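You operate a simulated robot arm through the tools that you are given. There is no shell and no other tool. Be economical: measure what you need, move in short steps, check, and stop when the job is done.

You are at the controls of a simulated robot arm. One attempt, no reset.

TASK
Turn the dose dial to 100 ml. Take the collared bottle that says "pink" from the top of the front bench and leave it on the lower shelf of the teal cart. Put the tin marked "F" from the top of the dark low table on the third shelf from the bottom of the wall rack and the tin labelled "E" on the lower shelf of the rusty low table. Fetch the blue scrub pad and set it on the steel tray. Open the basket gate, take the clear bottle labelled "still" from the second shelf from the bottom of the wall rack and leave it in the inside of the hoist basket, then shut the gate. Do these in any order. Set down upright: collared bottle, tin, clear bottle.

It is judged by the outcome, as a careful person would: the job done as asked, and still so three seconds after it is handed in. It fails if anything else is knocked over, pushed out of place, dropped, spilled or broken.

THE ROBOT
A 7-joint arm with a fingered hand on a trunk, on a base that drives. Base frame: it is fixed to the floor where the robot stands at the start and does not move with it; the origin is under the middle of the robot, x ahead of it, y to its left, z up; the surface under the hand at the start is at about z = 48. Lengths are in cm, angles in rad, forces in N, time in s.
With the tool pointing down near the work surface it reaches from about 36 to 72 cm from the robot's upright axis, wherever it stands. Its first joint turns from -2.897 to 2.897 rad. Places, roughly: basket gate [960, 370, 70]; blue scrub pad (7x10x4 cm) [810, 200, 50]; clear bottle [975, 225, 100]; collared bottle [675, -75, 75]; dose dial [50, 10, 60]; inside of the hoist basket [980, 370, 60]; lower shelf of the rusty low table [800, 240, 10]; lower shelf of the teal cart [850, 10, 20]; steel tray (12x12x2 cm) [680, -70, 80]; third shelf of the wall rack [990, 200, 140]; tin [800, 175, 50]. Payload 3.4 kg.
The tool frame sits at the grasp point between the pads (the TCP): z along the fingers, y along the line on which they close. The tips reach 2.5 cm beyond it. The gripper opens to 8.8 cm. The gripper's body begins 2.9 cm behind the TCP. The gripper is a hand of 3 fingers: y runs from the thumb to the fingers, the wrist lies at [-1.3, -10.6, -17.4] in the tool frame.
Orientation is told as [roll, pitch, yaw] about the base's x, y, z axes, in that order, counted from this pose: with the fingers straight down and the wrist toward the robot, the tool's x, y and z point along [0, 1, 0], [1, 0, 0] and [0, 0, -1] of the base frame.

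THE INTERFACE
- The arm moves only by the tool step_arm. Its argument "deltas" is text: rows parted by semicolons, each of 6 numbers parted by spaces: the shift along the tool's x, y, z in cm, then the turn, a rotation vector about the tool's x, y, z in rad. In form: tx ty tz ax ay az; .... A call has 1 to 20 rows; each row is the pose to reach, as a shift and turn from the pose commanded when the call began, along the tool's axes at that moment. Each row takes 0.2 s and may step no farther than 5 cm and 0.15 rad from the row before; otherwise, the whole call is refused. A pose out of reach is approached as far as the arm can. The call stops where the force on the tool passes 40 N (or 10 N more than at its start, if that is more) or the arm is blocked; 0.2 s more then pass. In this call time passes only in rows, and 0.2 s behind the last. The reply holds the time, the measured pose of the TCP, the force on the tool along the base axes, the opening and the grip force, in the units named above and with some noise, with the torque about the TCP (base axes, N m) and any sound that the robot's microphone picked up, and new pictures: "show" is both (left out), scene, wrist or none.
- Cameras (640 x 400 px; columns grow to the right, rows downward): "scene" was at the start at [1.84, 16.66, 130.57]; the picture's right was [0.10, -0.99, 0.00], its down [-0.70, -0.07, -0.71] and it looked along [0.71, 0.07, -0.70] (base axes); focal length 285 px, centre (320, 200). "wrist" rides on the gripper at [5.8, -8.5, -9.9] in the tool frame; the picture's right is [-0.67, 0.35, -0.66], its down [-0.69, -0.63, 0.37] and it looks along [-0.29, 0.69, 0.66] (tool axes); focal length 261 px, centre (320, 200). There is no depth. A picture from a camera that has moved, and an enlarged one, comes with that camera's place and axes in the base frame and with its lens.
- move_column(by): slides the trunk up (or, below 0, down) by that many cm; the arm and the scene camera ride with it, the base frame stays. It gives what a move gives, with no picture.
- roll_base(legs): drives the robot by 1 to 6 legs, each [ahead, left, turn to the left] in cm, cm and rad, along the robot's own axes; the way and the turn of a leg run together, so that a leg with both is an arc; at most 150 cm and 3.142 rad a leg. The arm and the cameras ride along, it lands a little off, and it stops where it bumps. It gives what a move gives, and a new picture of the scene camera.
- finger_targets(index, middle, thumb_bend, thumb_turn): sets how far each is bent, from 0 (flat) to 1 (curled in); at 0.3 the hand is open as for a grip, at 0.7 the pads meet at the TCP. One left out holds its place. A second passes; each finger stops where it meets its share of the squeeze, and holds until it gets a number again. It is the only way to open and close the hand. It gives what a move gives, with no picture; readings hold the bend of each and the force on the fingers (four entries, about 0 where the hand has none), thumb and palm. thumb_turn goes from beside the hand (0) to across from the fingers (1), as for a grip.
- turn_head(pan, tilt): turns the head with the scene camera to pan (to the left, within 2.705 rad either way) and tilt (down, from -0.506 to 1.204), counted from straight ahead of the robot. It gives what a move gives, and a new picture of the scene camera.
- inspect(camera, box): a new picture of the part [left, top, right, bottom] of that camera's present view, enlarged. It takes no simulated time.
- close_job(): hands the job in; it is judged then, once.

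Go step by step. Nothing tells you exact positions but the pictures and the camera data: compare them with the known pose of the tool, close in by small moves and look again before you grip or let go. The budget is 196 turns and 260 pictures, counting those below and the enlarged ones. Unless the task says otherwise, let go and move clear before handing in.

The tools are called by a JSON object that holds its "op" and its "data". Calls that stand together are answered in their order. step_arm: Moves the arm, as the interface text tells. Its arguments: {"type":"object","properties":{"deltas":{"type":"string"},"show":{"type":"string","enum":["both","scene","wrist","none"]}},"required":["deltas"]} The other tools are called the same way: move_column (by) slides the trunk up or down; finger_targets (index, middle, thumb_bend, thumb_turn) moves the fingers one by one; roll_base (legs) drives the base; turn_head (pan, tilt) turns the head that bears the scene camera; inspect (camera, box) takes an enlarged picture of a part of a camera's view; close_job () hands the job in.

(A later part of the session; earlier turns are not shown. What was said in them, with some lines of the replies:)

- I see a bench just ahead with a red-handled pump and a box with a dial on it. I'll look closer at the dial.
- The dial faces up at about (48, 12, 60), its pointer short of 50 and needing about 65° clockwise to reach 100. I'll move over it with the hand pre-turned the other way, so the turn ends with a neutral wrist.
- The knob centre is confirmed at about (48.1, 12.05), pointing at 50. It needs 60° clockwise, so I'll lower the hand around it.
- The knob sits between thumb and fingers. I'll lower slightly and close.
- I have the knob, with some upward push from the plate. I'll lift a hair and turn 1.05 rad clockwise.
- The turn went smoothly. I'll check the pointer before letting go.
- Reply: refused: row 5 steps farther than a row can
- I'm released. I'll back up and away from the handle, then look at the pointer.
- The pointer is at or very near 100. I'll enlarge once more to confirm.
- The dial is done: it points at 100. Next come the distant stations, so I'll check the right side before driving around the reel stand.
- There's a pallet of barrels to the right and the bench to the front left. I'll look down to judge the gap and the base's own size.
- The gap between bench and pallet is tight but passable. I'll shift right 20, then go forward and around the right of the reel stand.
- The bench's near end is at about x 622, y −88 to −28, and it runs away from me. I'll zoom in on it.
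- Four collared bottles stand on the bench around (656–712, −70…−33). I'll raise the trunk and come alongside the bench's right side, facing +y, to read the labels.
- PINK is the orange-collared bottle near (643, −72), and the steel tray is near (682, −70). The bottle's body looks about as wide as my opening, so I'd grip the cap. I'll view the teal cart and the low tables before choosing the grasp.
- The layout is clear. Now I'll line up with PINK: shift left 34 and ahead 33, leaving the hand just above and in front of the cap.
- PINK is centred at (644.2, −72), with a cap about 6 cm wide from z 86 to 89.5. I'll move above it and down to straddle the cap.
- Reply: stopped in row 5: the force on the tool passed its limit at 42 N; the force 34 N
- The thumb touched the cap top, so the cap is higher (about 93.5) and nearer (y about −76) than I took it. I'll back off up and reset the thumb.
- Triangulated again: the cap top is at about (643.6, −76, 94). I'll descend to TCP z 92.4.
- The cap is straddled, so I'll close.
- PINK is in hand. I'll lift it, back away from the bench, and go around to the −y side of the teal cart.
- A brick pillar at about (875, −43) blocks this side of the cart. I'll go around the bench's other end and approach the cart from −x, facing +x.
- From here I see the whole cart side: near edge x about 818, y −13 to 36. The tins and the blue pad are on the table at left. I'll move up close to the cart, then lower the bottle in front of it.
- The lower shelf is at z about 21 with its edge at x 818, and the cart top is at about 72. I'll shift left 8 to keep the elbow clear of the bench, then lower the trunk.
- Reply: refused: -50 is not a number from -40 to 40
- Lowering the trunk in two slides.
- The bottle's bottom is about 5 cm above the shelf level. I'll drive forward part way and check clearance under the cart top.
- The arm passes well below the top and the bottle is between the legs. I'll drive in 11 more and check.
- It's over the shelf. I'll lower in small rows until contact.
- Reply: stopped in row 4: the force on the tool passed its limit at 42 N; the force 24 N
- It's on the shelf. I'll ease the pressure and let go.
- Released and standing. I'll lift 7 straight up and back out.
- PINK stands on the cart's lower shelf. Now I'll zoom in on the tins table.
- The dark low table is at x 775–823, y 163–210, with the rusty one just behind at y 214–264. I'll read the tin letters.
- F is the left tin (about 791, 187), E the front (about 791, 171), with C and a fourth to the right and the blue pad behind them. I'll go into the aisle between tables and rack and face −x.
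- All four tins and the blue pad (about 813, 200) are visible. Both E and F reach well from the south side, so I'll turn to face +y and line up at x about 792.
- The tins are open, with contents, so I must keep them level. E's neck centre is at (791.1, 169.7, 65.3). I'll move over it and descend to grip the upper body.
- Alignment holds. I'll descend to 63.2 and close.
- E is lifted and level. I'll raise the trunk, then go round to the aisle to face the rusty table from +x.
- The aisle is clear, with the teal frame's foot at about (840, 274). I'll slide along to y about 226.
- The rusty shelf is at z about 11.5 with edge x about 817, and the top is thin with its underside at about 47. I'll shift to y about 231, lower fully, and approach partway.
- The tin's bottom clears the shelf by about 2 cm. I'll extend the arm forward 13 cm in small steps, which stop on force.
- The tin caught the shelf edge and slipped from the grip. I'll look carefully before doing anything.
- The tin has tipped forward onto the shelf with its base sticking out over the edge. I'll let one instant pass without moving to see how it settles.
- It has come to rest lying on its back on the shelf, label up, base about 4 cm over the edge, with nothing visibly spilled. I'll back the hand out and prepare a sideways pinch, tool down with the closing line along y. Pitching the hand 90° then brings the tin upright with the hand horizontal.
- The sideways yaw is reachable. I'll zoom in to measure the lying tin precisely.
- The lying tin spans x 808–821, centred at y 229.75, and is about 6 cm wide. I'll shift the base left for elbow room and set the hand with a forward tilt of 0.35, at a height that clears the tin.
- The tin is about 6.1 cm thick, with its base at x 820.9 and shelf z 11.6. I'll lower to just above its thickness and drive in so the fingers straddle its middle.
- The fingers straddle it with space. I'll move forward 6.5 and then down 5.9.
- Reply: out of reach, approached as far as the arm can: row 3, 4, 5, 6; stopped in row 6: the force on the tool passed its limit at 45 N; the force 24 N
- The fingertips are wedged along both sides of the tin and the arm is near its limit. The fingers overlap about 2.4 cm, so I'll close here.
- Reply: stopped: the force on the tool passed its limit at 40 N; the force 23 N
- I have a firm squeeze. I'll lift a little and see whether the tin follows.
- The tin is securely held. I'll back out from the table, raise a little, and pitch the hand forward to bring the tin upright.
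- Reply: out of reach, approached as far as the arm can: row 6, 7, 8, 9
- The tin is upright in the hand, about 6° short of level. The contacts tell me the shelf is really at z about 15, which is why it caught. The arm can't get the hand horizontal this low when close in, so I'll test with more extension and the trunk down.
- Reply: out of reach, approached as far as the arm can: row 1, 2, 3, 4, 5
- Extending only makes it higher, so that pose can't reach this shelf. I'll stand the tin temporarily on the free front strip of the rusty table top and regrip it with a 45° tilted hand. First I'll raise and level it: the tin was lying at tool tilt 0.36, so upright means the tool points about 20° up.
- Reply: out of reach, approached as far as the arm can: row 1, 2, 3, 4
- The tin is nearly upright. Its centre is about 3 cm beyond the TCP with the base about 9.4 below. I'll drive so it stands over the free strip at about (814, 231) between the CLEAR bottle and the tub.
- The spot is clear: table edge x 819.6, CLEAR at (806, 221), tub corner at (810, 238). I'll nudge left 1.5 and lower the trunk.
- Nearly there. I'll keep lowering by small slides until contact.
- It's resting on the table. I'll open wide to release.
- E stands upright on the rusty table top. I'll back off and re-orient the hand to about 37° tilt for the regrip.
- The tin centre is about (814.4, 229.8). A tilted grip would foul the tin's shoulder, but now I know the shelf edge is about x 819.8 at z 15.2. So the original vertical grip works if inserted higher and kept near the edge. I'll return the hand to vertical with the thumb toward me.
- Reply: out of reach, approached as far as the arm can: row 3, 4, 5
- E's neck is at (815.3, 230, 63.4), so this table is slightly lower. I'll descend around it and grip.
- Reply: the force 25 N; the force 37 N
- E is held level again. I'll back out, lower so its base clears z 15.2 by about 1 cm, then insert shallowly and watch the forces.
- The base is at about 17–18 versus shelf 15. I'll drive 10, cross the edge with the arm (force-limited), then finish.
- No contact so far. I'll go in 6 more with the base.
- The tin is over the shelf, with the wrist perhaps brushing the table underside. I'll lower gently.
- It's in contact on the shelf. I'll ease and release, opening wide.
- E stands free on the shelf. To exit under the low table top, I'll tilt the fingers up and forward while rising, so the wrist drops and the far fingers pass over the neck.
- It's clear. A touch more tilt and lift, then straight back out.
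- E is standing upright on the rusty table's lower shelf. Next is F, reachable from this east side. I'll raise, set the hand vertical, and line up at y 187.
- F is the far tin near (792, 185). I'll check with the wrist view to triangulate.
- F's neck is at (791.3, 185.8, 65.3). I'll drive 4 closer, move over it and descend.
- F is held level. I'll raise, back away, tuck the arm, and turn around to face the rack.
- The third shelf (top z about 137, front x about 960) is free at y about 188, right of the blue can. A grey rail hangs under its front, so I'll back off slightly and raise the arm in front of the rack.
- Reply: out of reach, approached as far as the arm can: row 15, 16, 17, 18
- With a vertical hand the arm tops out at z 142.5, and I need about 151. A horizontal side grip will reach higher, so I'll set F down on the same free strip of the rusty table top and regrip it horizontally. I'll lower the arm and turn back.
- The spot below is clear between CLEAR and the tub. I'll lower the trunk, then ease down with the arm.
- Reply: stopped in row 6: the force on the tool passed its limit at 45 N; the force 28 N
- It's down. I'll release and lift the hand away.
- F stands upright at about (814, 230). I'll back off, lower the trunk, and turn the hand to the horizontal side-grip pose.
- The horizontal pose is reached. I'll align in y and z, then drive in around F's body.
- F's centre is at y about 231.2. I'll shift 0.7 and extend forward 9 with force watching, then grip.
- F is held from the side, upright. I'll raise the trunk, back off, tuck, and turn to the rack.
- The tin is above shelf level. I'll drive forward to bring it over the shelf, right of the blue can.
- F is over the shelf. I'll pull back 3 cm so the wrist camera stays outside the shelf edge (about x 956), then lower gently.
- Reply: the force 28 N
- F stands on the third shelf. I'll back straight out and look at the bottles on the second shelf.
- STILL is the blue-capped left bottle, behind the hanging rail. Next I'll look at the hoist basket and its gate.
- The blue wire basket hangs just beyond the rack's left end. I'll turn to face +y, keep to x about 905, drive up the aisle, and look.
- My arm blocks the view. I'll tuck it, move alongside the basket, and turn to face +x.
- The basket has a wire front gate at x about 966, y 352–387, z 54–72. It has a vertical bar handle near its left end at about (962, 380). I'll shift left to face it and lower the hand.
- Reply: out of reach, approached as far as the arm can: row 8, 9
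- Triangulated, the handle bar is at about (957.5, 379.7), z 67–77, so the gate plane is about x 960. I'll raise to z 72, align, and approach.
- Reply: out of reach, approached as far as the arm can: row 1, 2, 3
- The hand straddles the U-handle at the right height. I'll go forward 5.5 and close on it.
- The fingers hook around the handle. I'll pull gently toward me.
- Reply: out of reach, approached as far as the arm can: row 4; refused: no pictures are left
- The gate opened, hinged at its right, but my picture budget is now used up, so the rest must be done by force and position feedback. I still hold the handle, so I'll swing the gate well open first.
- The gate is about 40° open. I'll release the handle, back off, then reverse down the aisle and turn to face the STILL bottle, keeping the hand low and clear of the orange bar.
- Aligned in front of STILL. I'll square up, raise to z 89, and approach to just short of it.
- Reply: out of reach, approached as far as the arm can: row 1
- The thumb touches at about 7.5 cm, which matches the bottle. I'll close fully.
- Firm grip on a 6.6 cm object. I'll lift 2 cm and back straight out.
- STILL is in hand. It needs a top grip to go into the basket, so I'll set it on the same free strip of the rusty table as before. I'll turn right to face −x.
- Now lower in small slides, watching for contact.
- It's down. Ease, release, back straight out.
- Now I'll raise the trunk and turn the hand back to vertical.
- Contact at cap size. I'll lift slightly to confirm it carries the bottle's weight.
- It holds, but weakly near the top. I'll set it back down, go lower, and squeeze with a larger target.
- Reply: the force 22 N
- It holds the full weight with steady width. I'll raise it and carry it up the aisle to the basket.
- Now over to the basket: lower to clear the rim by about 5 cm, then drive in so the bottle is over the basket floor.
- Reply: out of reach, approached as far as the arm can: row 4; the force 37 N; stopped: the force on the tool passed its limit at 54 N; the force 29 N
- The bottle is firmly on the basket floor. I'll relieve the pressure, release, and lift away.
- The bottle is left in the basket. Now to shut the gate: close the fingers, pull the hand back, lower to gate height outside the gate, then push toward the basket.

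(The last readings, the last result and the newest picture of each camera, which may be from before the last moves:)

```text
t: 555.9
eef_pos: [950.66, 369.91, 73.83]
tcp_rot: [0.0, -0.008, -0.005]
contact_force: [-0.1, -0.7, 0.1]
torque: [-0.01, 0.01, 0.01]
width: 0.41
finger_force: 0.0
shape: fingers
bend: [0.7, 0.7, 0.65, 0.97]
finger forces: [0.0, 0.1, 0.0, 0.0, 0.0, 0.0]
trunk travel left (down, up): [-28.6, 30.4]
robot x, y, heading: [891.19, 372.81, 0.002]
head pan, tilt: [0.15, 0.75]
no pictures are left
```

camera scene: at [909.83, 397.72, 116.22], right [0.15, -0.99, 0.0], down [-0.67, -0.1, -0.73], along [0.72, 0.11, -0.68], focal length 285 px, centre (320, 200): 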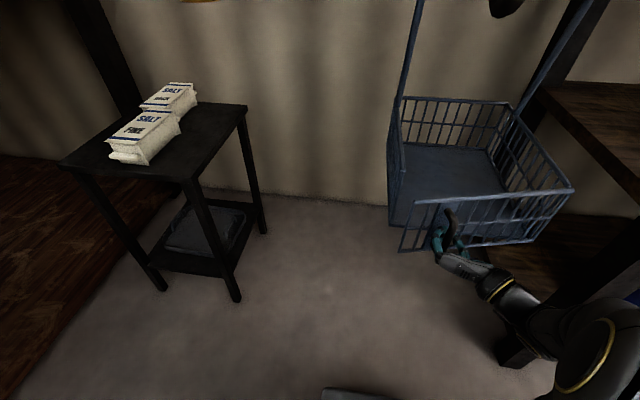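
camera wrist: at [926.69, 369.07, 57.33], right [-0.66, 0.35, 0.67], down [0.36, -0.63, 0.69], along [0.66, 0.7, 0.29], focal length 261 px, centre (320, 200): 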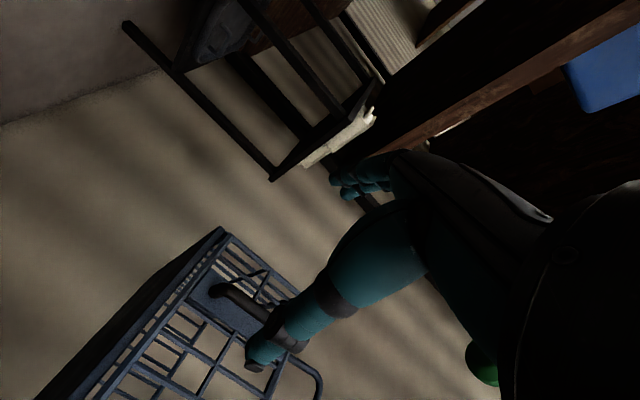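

{"op": "step_arm", "data": {"deltas": "0 0.8 0 0 0 0; 0 1.6 0 0 0 0; 0 2.4 0 0 0 0; 0 3.2 0 0 0 0; 0 4 0 0 0 0", "show": "none"}}

{"op": "step_arm", "data": {"deltas": "0 0.6 0 0 0 0; 0 1.2 0 0 0 0; 0 1.8 0 0 0 0", "show": "none"}}

```text
t: 557.1
eef_pos: [954.88, 369.89, 73.89]
tcp_rot: [0.0, -0.007, -0.006]
contact_force: [0.8, -0.5, -0.4]
torque: [-0.02, 0.0, -0.03]
width: 0.44
finger_force: 0.2
shape: fingers
bend: [0.7, 0.7, 0.65, 0.97]
finger forces: [0.0, 0.1, 0.0, 0.0, 0.0, 0.1]
trunk travel left (down, up): [-28.6, 30.4]
robot x, y, heading: [891.68, 373.23, 0.011]
head pan, tilt: [0.15, 0.75]
no pictures are left
```

```text
t: 557.9
eef_pos: [956.62, 369.92, 73.83]
tcp_rot: [0.0, -0.007, -0.005]
contact_force: [-6.7, 1.2, 1.5]
torque: [-0.03, -0.1, -0.02]
width: 0.39
finger_force: 3.1
shape: fingers
bend: [0.7, 0.7, 0.65, 0.97]
finger forces: [0.0, 6.6, 0.1, 0.0, 0.0, 0.0]
trunk travel left (down, up): [-28.6, 30.4]
robot x, y, heading: [891.34, 372.98, 0.013]
head pan, tilt: [0.15, 0.75]
no pictures are left
```

Contact at the closed position, x about 956.6. I'll nudge a bit more to make sure it's seated.

{"op": "step_arm", "data": {"deltas": "0 0.5 0 0 0 0; 0 1 0 0 0 0", "show": "none"}}

```text
t: 558.4
eef_pos: [956.57, 369.77, 73.82]
tcp_rot: [0.001, 0.003, -0.005]
contact_force: [-27.1, 0.8, 6.6]
torque: [-0.1, -1.16, -0.2]
width: 0.4
finger_force: 13.3
shape: fingers
bend: [0.7, 0.7, 0.65, 0.97]
finger forces: [0.0, 26.9, 0.0, 0.1, 0.1, 0.0]
trunk travel left (down, up): [-28.6, 30.4]
robot x, y, heading: [891.07, 373.11, 0.009]
head pan, tilt: [0.15, 0.75]
stopped in row 2: the force on the tool passed its limit at 47 N (the readings are from after the stop); the commanded pose is now the measured one
no pictures are left
```

The gate is seated against a rigid stop, so it's shut. I'll retract slowly, straight back.

{"op": "step_arm", "data": {"deltas": "0 -0.5 0 0 0 0; 0 -1 0 0 0 0; 0 -2 0 0 0 0; 0 -4 0 0 0 0; 0 -7 0 0 0 0; 0 -10 0 0 0 0; 0 -14 0 0 0 0; 0 -17 0 0 0 0", "show": "none"}}

{"op": "move_column", "data": {"by": 25}}

```text
t: 560.2
eef_pos: [939.87, 369.72, 73.58]
tcp_rot: [0.002, 0.004, -0.006]
contact_force: [0.0, 0.4, -0.3]
torque: [0.0, -0.01, -0.01]
width: 0.42
finger_force: 0.1
shape: fingers
bend: [0.7, 0.7, 0.65, 0.97]
finger forces: [0.0, 0.0, 0.0, 0.1, 0.1, 0.0]
trunk travel left (down, up): [-28.6, 30.4]
robot x, y, heading: [891.32, 373.4, 0.007]
head pan, tilt: [0.15, 0.75]
no pictures are left
```

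```text
t: 562.8
eef_pos: [939.94, 369.61, 98.6]
tcp_rot: [0.003, 0.003, -0.004]
contact_force: [-0.6, 0.9, -0.8]
torque: [0.02, -0.01, 0.02]
width: 0.37
finger_force: 0.0
shape: fingers
bend: [0.7, 0.7, 0.65, 0.97]
finger forces: [0.1, 0.1, 0.1, 0.1, 0.0, 0.0]
trunk travel left (down, up): [-53.6, 5.4]
robot x, y, heading: [891.16, 373.7, 0.01]
head pan, tilt: [0.15, 0.75]
```

Next the scrub pad. I'll reverse down the aisle to y about 198 and turn to face −x.

{"op": "roll_base", "data": {"legs": [[0, 0, 1.561], [0, -10, 0], [-90, 0, 0]]}}

```text
t: 571.9
eef_pos: [904.13, 333.87, 98.59]
tcp_rot: [0.003, 0.001, 1.548]
contact_force: [-0.7, -0.2, -0.3]
torque: [0.04, -0.01, -0.01]
width: 0.4
finger_force: 0.0
shape: fingers
bend: [0.7, 0.7, 0.65, 0.97]
finger forces: [0.0, 0.0, 0.1, 0.1, 0.0, 0.0]
trunk travel left (down, up): [-53.6, 5.4]
robot x, y, heading: [900.08, 284.98, 1.564]
head pan, tilt: [0.15, 0.75]
```

{"op": "roll_base", "data": {"legs": [[-86, 0, 0], [0, 0, 1.578]]}}

{"op": "finger_targets", "data": {"index": 0.08, "middle": 0.08, "thumb_bend": 0.08}}

```text
t: 580.4
eef_pos: [849.85, 202.33, 98.64]
tcp_rot: [0.002, 0.004, 3.138]
contact_force: [-0.1, 0.9, -0.7]
torque: [-0.02, 0.02, -0.02]
width: 0.43
finger_force: 0.0
shape: fingers
bend: [0.7, 0.7, 0.65, 0.97]
finger forces: [0.0, 0.1, 0.0, 0.1, 0.1, 0.0]
trunk travel left (down, up): [-53.6, 5.4]
robot x, y, heading: [898.56, 198.73, -3.134]
head pan, tilt: [0.15, 0.75]
```

```text
t: 581.4
eef_pos: [849.89, 202.46, 98.62]
tcp_rot: [0.001, 0.002, 3.138]
contact_force: [1.3, -0.3, 0.4]
torque: [-0.03, 0.0, 0.0]
width: 12.25
finger_force: 0.0
shape: fingers
bend: [0.08, 0.08, 0.08, 0.97]
finger forces: [0.0, 0.1, 0.0, 0.1, 0.1, 0.1]
trunk travel left (down, up): [-53.6, 5.4]
robot x, y, heading: [898.69, 198.82, -3.13]
head pan, tilt: [0.15, 0.75]
```

Facing the pad. A grip across its short (7 cm) side is most robust. I'll yaw the hand to match the pad's slight rotation and move over it.

{"op": "finger_targets", "data": {"index": 0.18, "middle": 0.18, "thumb_bend": 0.18}}

{"op": "step_arm", "data": {"deltas": "0 0 0 0 0 -0.14; 0 0 0 0 0 -0.28; 0 0 0 0 0 -0.42; 0 0 0 0 0 -0.56; 0 0 0 0 0 -0.7; 0 0 0 0 0 -0.84; 0 0 0 0 0 -0.98; 0 0 0 0 0 -1.12; 0 0 0 0 0 -1.26; 0 0 0 0 0 -1.4; 0 0 0 0 0 -1.437", "show": "none"}}

{"op": "roll_base", "data": {"legs": [[38.5, 0, -0.007]]}}

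```text
t: 582.4
eef_pos: [849.92, 202.39, 98.58]
tcp_rot: [0.003, 0.003, 3.138]
contact_force: [-0.4, -0.8, 0.1]
torque: [0.01, 0.02, 0.01]
width: 10.77
finger_force: 0.1
shape: fingers
bend: [0.18, 0.18, 0.18, 0.97]
finger forces: [0.1, 0.1, 0.0, 0.0, 0.1, 0.0]
trunk travel left (down, up): [-53.6, 5.4]
robot x, y, heading: [898.32, 198.99, -3.134]
head pan, tilt: [0.15, 0.75]
```

```text
t: 584.8
eef_pos: [849.95, 202.36, 98.66]
tcp_rot: [0.004, -0.002, -1.705]
contact_force: [0.2, 0.1, 0.1]
torque: [0.04, 0.02, 0.03]
width: 10.75
finger_force: 0.0
shape: fingers
bend: [0.18, 0.18, 0.18, 0.97]
finger forces: [0.0, 0.0, 0.0, 0.0, 0.1, 0.0]
trunk travel left (down, up): [-53.6, 5.4]
robot x, y, heading: [898.7, 198.76, -3.129]
head pan, tilt: [0.15, 0.75]
no pictures are left
```

```text
t: 587.2
eef_pos: [811.02, 202.05, 98.72]
tcp_rot: [0.002, 0.0, -1.709]
contact_force: [-0.5, 0.0, -0.3]
torque: [0.04, 0.05, 0.01]
width: 10.72
finger_force: 0.0
shape: fingers
bend: [0.18, 0.18, 0.18, 0.97]
finger forces: [0.0, 0.1, 0.0, 0.0, 0.0, 0.0]
trunk travel left (down, up): [-53.6, 5.4]
robot x, y, heading: [860.16, 198.83, -3.132]
head pan, tilt: [0.15, 0.75]
```

{"op": "step_arm", "data": {"deltas": "0 1.2 1 0 0 0", "show": "none"}}

{"op": "move_column", "data": {"by": -38}}

{"op": "step_arm", "data": {"deltas": "0 0 1.5 0 0 0; 0 0 3 0 0 0; 0 0 4.5 0 0 0; 0 0 5.5 0 0 0", "show": "none"}}

```text
t: 587.6
eef_pos: [810.84, 200.69, 97.76]
tcp_rot: [0.003, -0.001, -1.706]
contact_force: [0.0, -0.5, 1.0]
torque: [0.05, -0.02, 0.02]
width: 10.73
finger_force: 0.1
shape: fingers
bend: [0.18, 0.18, 0.18, 0.97]
finger forces: [0.1, 0.1, 0.0, 0.1, 0.0, 0.0]
trunk travel left (down, up): [-53.6, 5.4]
robot x, y, heading: [860.04, 198.68, -3.133]
head pan, tilt: [0.15, 0.75]
no pictures are left
```

```text
t: 591.3
eef_pos: [810.9, 200.71, 59.7]
tcp_rot: [0.004, 0.001, -1.709]
contact_force: [0.2, -0.3, 0.5]
torque: [0.0, 0.02, 0.03]
width: 10.76
finger_force: 0.0
shape: fingers
bend: [0.18, 0.18, 0.18, 0.97]
finger forces: [0.1, 0.0, 0.0, 0.1, 0.0, 0.0]
trunk travel left (down, up): [-15.6, 43.4]
robot x, y, heading: [859.72, 198.78, -3.131]
head pan, tilt: [0.15, 0.75]
```

```text
t: 592.3
eef_pos: [810.95, 200.62, 54.2]
tcp_rot: [0.003, 0.0, -1.707]
contact_force: [-0.6, -0.4, 0.9]
torque: [0.01, -0.01, -0.02]
width: 10.74
finger_force: 0.0
shape: fingers
bend: [0.18, 0.18, 0.18, 0.97]
finger forces: [0.0, 0.1, 0.1, 0.0, 0.1, 0.1]
trunk travel left (down, up): [-15.6, 43.4]
robot x, y, heading: [859.92, 198.48, -3.127]
head pan, tilt: [0.15, 0.75]
no pictures are left
```

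{"op": "step_arm", "data": {"deltas": "0 0 0.4 0 0 0; 0 0 0.8 0 0 0; 0 0 1.2 0 0 0; 0 0 1.6 0 0 0", "show": "none"}}

{"op": "finger_targets", "data": {"index": 0.35, "middle": 0.35, "thumb_bend": 0.35}}

```text
t: 593.3
eef_pos: [810.89, 200.71, 52.6]
tcp_rot: [0.004, 0.001, -1.706]
contact_force: [0.1, -0.5, 0.0]
torque: [0.01, -0.01, 0.01]
width: 10.76
finger_force: 0.0
shape: fingers
bend: [0.18, 0.18, 0.18, 0.97]
finger forces: [0.1, 0.1, 0.0, 0.1, 0.0, 0.1]
trunk travel left (down, up): [-15.6, 43.4]
robot x, y, heading: [859.77, 198.93, -3.131]
head pan, tilt: [0.15, 0.75]
no pictures are left
```

```text
t: 594.3
eef_pos: [811.0, 200.71, 52.52]
tcp_rot: [0.002, -0.001, -1.709]
contact_force: [-0.1, -1.4, 5.1]
torque: [-0.28, 0.07, 0.0]
width: 7.5
finger_force: 1.9
shape: fingers
bend: [0.35, 0.32, 0.35, 0.97]
finger forces: [0.0, 4.6, 0.0, 0.0, 0.1, 0.1]
trunk travel left (down, up): [-15.6, 43.4]
robot x, y, heading: [859.94, 198.65, -3.128]
head pan, tilt: [0.15, 0.75]
```

{"op": "step_arm", "data": {"deltas": "0 0 -0.4 0 0 0", "show": "none"}}

{"op": "finger_targets", "data": {"index": 0.6, "middle": 0.6, "thumb_bend": 0.6}}

```text
t: 594.7
eef_pos: [810.98, 200.64, 53.01]
tcp_rot: [0.005, 0.0, -1.71]
contact_force: [-0.2, -0.5, -0.3]
torque: [0.01, 0.01, 0.01]
width: 7.48
finger_force: 0.0
shape: fingers
bend: [0.35, 0.35, 0.35, 0.97]
finger forces: [0.0, 0.1, 0.1, 0.1, 0.1, 0.0]
trunk travel left (down, up): [-15.6, 43.4]
robot x, y, heading: [859.67, 198.43, -3.133]
head pan, tilt: [0.15, 0.75]
no pictures are left
```

```text
t: 595.7
eef_pos: [810.96, 200.66, 53.08]
tcp_rot: [0.003, -0.001, -1.707]
contact_force: [-0.2, -1.6, 4.0]
torque: [-0.15, 0.08, -0.01]
width: 5.86
finger_force: 16.9
shape: fingers
bend: [0.47, 0.5, 0.42, 0.96]
finger forces: [9.3, 9.4, 0.0, 0.1, 15.9, 0.0]
trunk travel left (down, up): [-15.6, 43.4]
robot x, y, heading: [860.11, 198.58, -3.13]
head pan, tilt: [0.15, 0.75]
```

Gripped at pad width. I'll lift and check.

{"op": "step_arm", "data": {"deltas": "0 0 -1 0 0 0; 0 0 -3 0 0 0; 0 0 -6 0 0 0; 0 0 -10 0 0 0", "show": "none"}}

{"op": "move_column", "data": {"by": 30}}

```text
t: 596.7
eef_pos: [810.89, 200.64, 63.18]
tcp_rot: [0.003, -0.001, -1.707]
contact_force: [0.2, 0.0, -0.2]
torque: [0.02, -0.01, 0.01]
width: 5.85
finger_force: 16.6
shape: fingers
bend: [0.47, 0.51, 0.42, 0.96]
finger forces: [8.9, 7.6, 0.0, 0.1, 16.4, 0.0]
trunk travel left (down, up): [-15.6, 43.4]
robot x, y, heading: [859.78, 198.39, -3.131]
head pan, tilt: [0.15, 0.75]
no pictures are left
```

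```text
t: 599.7
eef_pos: [810.87, 200.64, 93.07]
tcp_rot: [0.004, 0.0, -1.708]
contact_force: [-0.1, 0.1, -1.2]
torque: [0.0, 0.04, 0.03]
width: 5.87
finger_force: 16.6
shape: fingers
bend: [0.47, 0.51, 0.42, 0.96]
finger forces: [8.8, 7.5, 0.1, 0.0, 16.4, 0.1]
trunk travel left (down, up): [-45.6, 13.4]
robot x, y, heading: [860.29, 198.53, -3.128]
head pan, tilt: [0.15, 0.75]
```

The pad is held. I'll carry it back through the lane toward the bench's left end.

{"op": "roll_base", "data": {"legs": [[-26, 0, 0], [0, 100, 0], [125, 20, 0], [130, 45, 0]]}}

```text
t: 618.8
eef_pos: [583.37, 38.66, 93.12]
tcp_rot: [0.004, -0.002, -1.748]
contact_force: [0.2, 0.2, -0.3]
torque: [-0.01, 0.03, -0.01]
width: 5.85
finger_force: 16.2
shape: fingers
bend: [0.47, 0.51, 0.42, 0.96]
finger forces: [8.8, 7.5, 0.0, 0.0, 16.3, 0.1]
trunk travel left (down, up): [-45.6, 13.4]
robot x, y, heading: [632.02, 35.16, 3.115]
head pan, tilt: [0.15, 0.75]
```

{"op": "roll_base", "data": {"legs": [[74, 0, 0], [0, 0, -1.544], [-105, 0, 0], [-100, 0, 0]]}}

```text
t: 636.3
eef_pos: [556.82, -118.27, 92.99]
tcp_rot: [0.003, 0.0, 2.947]
contact_force: [-0.6, 1.0, -1.0]
torque: [0.01, 0.0, -0.03]
width: 5.85
finger_force: 16.7
shape: fingers
bend: [0.48, 0.51, 0.42, 0.96]
finger forces: [8.8, 7.5, 0.1, 0.1, 16.2, 0.0]
trunk travel left (down, up): [-45.6, 13.4]
robot x, y, heading: [552.15, -167.09, 1.529]
head pan, tilt: [0.15, 0.75]
```

{"op": "roll_base", "data": {"legs": [[0, 0, 0.042], [0, -120, 0]]}}

{"op": "step_arm", "data": {"deltas": "0 0 0 0 0 0.14; 0 0 0 0 0 0.28; 0 0 0 0 0 0.42; 0 0 0 0 0 0.56; 0 0 0 0 0 0.7; 0 0 0 0 0 0.84; 0 0 0 0 0 0.98; 0 0 0 0 0 1.12; 0 0 0 0 0 1.26; 0 0 0 0 0 1.4", "show": "none"}}

```text
t: 642.8
eef_pos: [676.01, -117.71, 93.04]
tcp_rot: [0.003, 0.001, 3.002]
contact_force: [-0.1, 0.9, -0.6]
torque: [0.01, 0.03, -0.01]
width: 5.84
finger_force: 16.4
shape: fingers
bend: [0.48, 0.51, 0.42, 0.96]
finger forces: [8.9, 7.4, 0.0, 0.0, 16.2, 0.0]
trunk travel left (down, up): [-45.6, 13.4]
robot x, y, heading: [673.77, -166.58, 1.578]
head pan, tilt: [0.15, 0.75]
```

```text
t: 645.0
eef_pos: [675.95, -117.66, 93.09]
tcp_rot: [0.0, 0.003, 1.602]
contact_force: [0.0, -0.6, -0.9]
torque: [0.03, 0.01, 0.0]
width: 5.85
finger_force: 15.9
shape: fingers
bend: [0.48, 0.51, 0.42, 0.96]
finger forces: [8.5, 7.5, 0.1, 0.0, 15.9, 0.1]
trunk travel left (down, up): [-45.6, 13.4]
robot x, y, heading: [673.68, -166.75, 1.576]
head pan, tilt: [0.15, 0.75]
no pictures are left
```

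Square to the bench. By re-estimate the tray centre is about (674.3, −73), rim z about 80. I'll move over it.

{"op": "roll_base", "data": {"legs": [[0, 1.6, 0], [44.5, 0, 0]]}}

{"op": "step_arm", "data": {"deltas": "0 0 1 0 0 0.03", "show": "none"}}

```text
t: 648.1
eef_pos: [674.69, -71.84, 93.06]
tcp_rot: [0.001, 0.001, 1.594]
contact_force: [-0.7, 0.6, -0.3]
torque: [0.0, 0.03, 0.02]
width: 5.86
finger_force: 15.6
shape: fingers
bend: [0.48, 0.51, 0.42, 0.96]
finger forces: [8.6, 7.4, 0.0, 0.0, 16.1, 0.0]
trunk travel left (down, up): [-45.6, 13.4]
robot x, y, heading: [672.17, -120.61, 1.568]
head pan, tilt: [0.15, 0.75]
```

```text
t: 648.5
eef_pos: [674.8, -71.89, 92.24]
tcp_rot: [0.0, 0.003, 1.564]
contact_force: [0.3, 0.0, 0.2]
torque: [0.0, -0.01, 0.0]
width: 5.88
finger_force: 15.5
shape: fingers
bend: [0.48, 0.51, 0.42, 0.96]
finger forces: [8.6, 7.4, 0.0, 0.0, 16.0, 0.0]
trunk travel left (down, up): [-45.6, 13.4]
robot x, y, heading: [671.9, -120.96, 1.569]
head pan, tilt: [0.15, 0.75]
no pictures are left
```

{"op": "step_arm", "data": {"deltas": "0.2 -0.5 2 0 0 0; 0.4 -0.9 4 0 0 0; 0.4 -0.9 6 0 0 0; 0.4 -0.9 7 0 0 0; 0.4 -0.9 7.6 0 0 0; 0.4 -0.9 8.1 0 0 0", "show": "none"}}

{"op": "step_arm", "data": {"deltas": "0 0 0.3 0 0 0; 0 0 0.6 0 0 0; 0 0 0.9 0 0 0; 0 0 1.2 0 0 0", "show": "none"}}

```text
t: 650.0
eef_pos: [674.29, -72.64, 83.89]
tcp_rot: [0.0, 0.003, 1.566]
contact_force: [0.4, -0.2, -0.2]
torque: [0.01, -0.02, 0.0]
width: 5.84
finger_force: 15.7
shape: fingers
bend: [0.48, 0.51, 0.42, 0.96]
finger forces: [8.6, 7.3, 0.0, 0.0, 15.9, 0.0]
trunk travel left (down, up): [-45.6, 13.4]
robot x, y, heading: [671.66, -120.7, 1.568]
head pan, tilt: [0.15, 0.75]
no pictures are left
```

```text
t: 651.0
eef_pos: [674.43, -72.66, 82.72]
tcp_rot: [0.0, 0.003, 1.565]
contact_force: [0.0, 0.3, -0.1]
torque: [-0.02, -0.02, 0.03]
width: 5.84
finger_force: 15.6
shape: fingers
bend: [0.48, 0.51, 0.42, 0.96]
finger forces: [8.5, 7.4, 0.1, 0.1, 15.9, 0.1]
trunk travel left (down, up): [-45.6, 13.4]
robot x, y, heading: [671.94, -120.82, 1.566]
head pan, tilt: [0.15, 0.75]
no pictures are left
```

{"op": "step_arm", "data": {"deltas": "0 0 0.3 0 0 0; 0 0 0.6 0 0 0; 0 0 0.9 0 0 0; 0 0 1.2 0 0 0", "show": "none"}}

```text
t: 652.0
eef_pos: [674.3, -72.66, 81.57]
tcp_rot: [0.0, 0.003, 1.564]
contact_force: [0.2, 0.2, -0.3]
torque: [0.03, 0.03, -0.02]
width: 5.83
finger_force: 15.9
shape: fingers
bend: [0.48, 0.51, 0.42, 0.96]
finger forces: [8.5, 7.4, 0.1, 0.0, 15.9, 0.1]
trunk travel left (down, up): [-45.6, 13.4]
robot x, y, heading: [671.86, -120.83, 1.568]
head pan, tilt: [0.15, 0.75]
no pictures are left
```

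{"op": "step_arm", "data": {"deltas": "0 0 0.25 0 0 0; 0 0 0.5 0 0 0; 0 0 0.75 0 0 0; 0 0 1.0 0 0 0", "show": "none"}}

```text
t: 653.0
eef_pos: [674.36, -72.78, 80.78]
tcp_rot: [0.002, 0.0, 1.563]
contact_force: [1.2, 1.6, 9.8]
torque: [-0.13, 0.07, 0.01]
width: 5.88
finger_force: 17.1
shape: fingers
bend: [0.48, 0.51, 0.42, 0.96]
finger forces: [8.7, 7.4, 0.0, 0.0, 16.7, 0.0]
trunk travel left (down, up): [-45.6, 13.4]
robot x, y, heading: [671.79, -120.56, 1.571]
head pan, tilt: [0.15, 0.75]
no pictures are left
```

Centred contact, so the pad is flat on the tray. I'll open only slightly so the fingers don't push the tray rim, then lift.

{"op": "step_arm", "data": {"deltas": "0 0 -0.2 0 0 0", "show": "none"}}

{"op": "finger_targets", "data": {"index": 0.4, "middle": 0.42, "thumb_bend": 0.34}}

{"op": "step_arm", "data": {"deltas": "0 0 -0.5 0 0 0; 0 0 -1 0 0 0; 0 0 -1.5 0 0 0", "show": "none"}}

```text
t: 653.4
eef_pos: [674.27, -72.68, 80.7]
tcp_rot: [0.002, 0.001, 1.562]
contact_force: [0.2, 2.1, 4.1]
torque: [0.03, 0.01, -0.03]
width: 5.87
finger_force: 16.5
shape: fingers
bend: [0.48, 0.51, 0.42, 0.96]
finger forces: [8.9, 7.8, 0.0, 0.1, 15.4, 0.1]
trunk travel left (down, up): [-45.6, 13.4]
robot x, y, heading: [672.15, -121.02, 1.571]
head pan, tilt: [0.15, 0.75]
no pictures are left
```

```text
t: 654.4
eef_pos: [674.33, -72.81, 80.84]
tcp_rot: [0.003, 0.004, 1.563]
contact_force: [0.2, -0.5, -0.2]
torque: [0.02, -0.04, -0.02]
width: 6.96
finger_force: 0.0
shape: fingers
bend: [0.4, 0.42, 0.34, 0.97]
finger forces: [0.1, 0.0, 0.0, 0.0, 0.0, 0.0]
trunk travel left (down, up): [-45.6, 13.4]
robot x, y, heading: [671.9, -120.69, 1.571]
head pan, tilt: [0.15, 0.75]
```

```text
t: 655.1
eef_pos: [674.19, -72.73, 82.27]
tcp_rot: [0.002, 0.004, 1.564]
contact_force: [-0.1, -0.5, 0.8]
torque: [0.02, 0.02, 0.0]
width: 6.96
finger_force: 0.0
shape: fingers
bend: [0.4, 0.42, 0.34, 0.97]
finger forces: [0.1, 0.0, 0.0, 0.0, 0.0, 0.0]
trunk travel left (down, up): [-45.6, 13.4]
robot x, y, heading: [672.16, -120.87, 1.57]
head pan, tilt: [0.15, 0.75]
no pictures are left
```

The pad is released on the tray. I'll lift clear and back the robot away from the bench before handing in.

{"op": "step_arm", "data": {"deltas": "0 0 -3 0 0 0; 0 0 -7 0 0 0; 0 0 -11 0 0 0; 0 0 -15 0 0 0", "show": "none"}}

{"op": "roll_base", "data": {"legs": [[-45, 0, 0]]}}

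```text
t: 656.1
eef_pos: [674.22, -72.81, 97.51]
tcp_rot: [0.003, 0.002, 1.562]
contact_force: [0.4, 0.6, 0.3]
torque: [-0.05, 0.0, 0.03]
width: 6.97
finger_force: 0.1
shape: fingers
bend: [0.4, 0.42, 0.34, 0.97]
finger forces: [0.1, 0.0, 0.0, 0.0, 0.1, 0.1]
trunk travel left (down, up): [-45.6, 13.4]
robot x, y, heading: [672.12, -120.59, 1.569]
head pan, tilt: [0.15, 0.75]
no pictures are left
```

```text
t: 658.9
eef_pos: [674.14, -118.4, 97.3]
tcp_rot: [0.001, 0.002, 1.566]
contact_force: [0.0, -0.3, 0.0]
torque: [-0.04, -0.01, 0.03]
width: 6.95
finger_force: 0.0
shape: fingers
bend: [0.4, 0.42, 0.34, 0.97]
finger forces: [0.0, 0.1, 0.1, 0.0, 0.0, 0.0]
trunk travel left (down, up): [-45.6, 13.4]
robot x, y, heading: [672.19, -166.52, 1.574]
head pan, tilt: [0.15, 0.75]
```

The hand is empty and clear of everything, so I'm handing in.

{"op": "close_job", "data": {}}

```text
The job is handed in.
```

I handed the job in with every step attempted, but only the first three items below were seen in place. My picture budget ran out just after I got the gate open, so the rest was done by force and position readings.

- **Seen in place:**
  - The dose dial points at 100 ml.
  - PINK stands on the teal cart's lower shelf.
  - Tin F stands on the wall rack's third shelf and tin E on the rusty table's lower shelf.
- **Not seen:**
  - STILL was set on the basket floor, standing as far as I can tell.
  - The gate was pushed until it met a rigid stop.
  - The blue pad was set down where I estimated the steel tray to be.
- **Tin E tipped over:** it caught the rusty shelf's edge, slipped from the hand and lay on its back before I stood it up again. It is an open tin. I saw nothing spilled, but I can't rule it out.
- **Possible bump at the basket:** I felt a small unexplained contact while lifting the hand away from it. The arm may have touched something nearby, possibly the brake lever.
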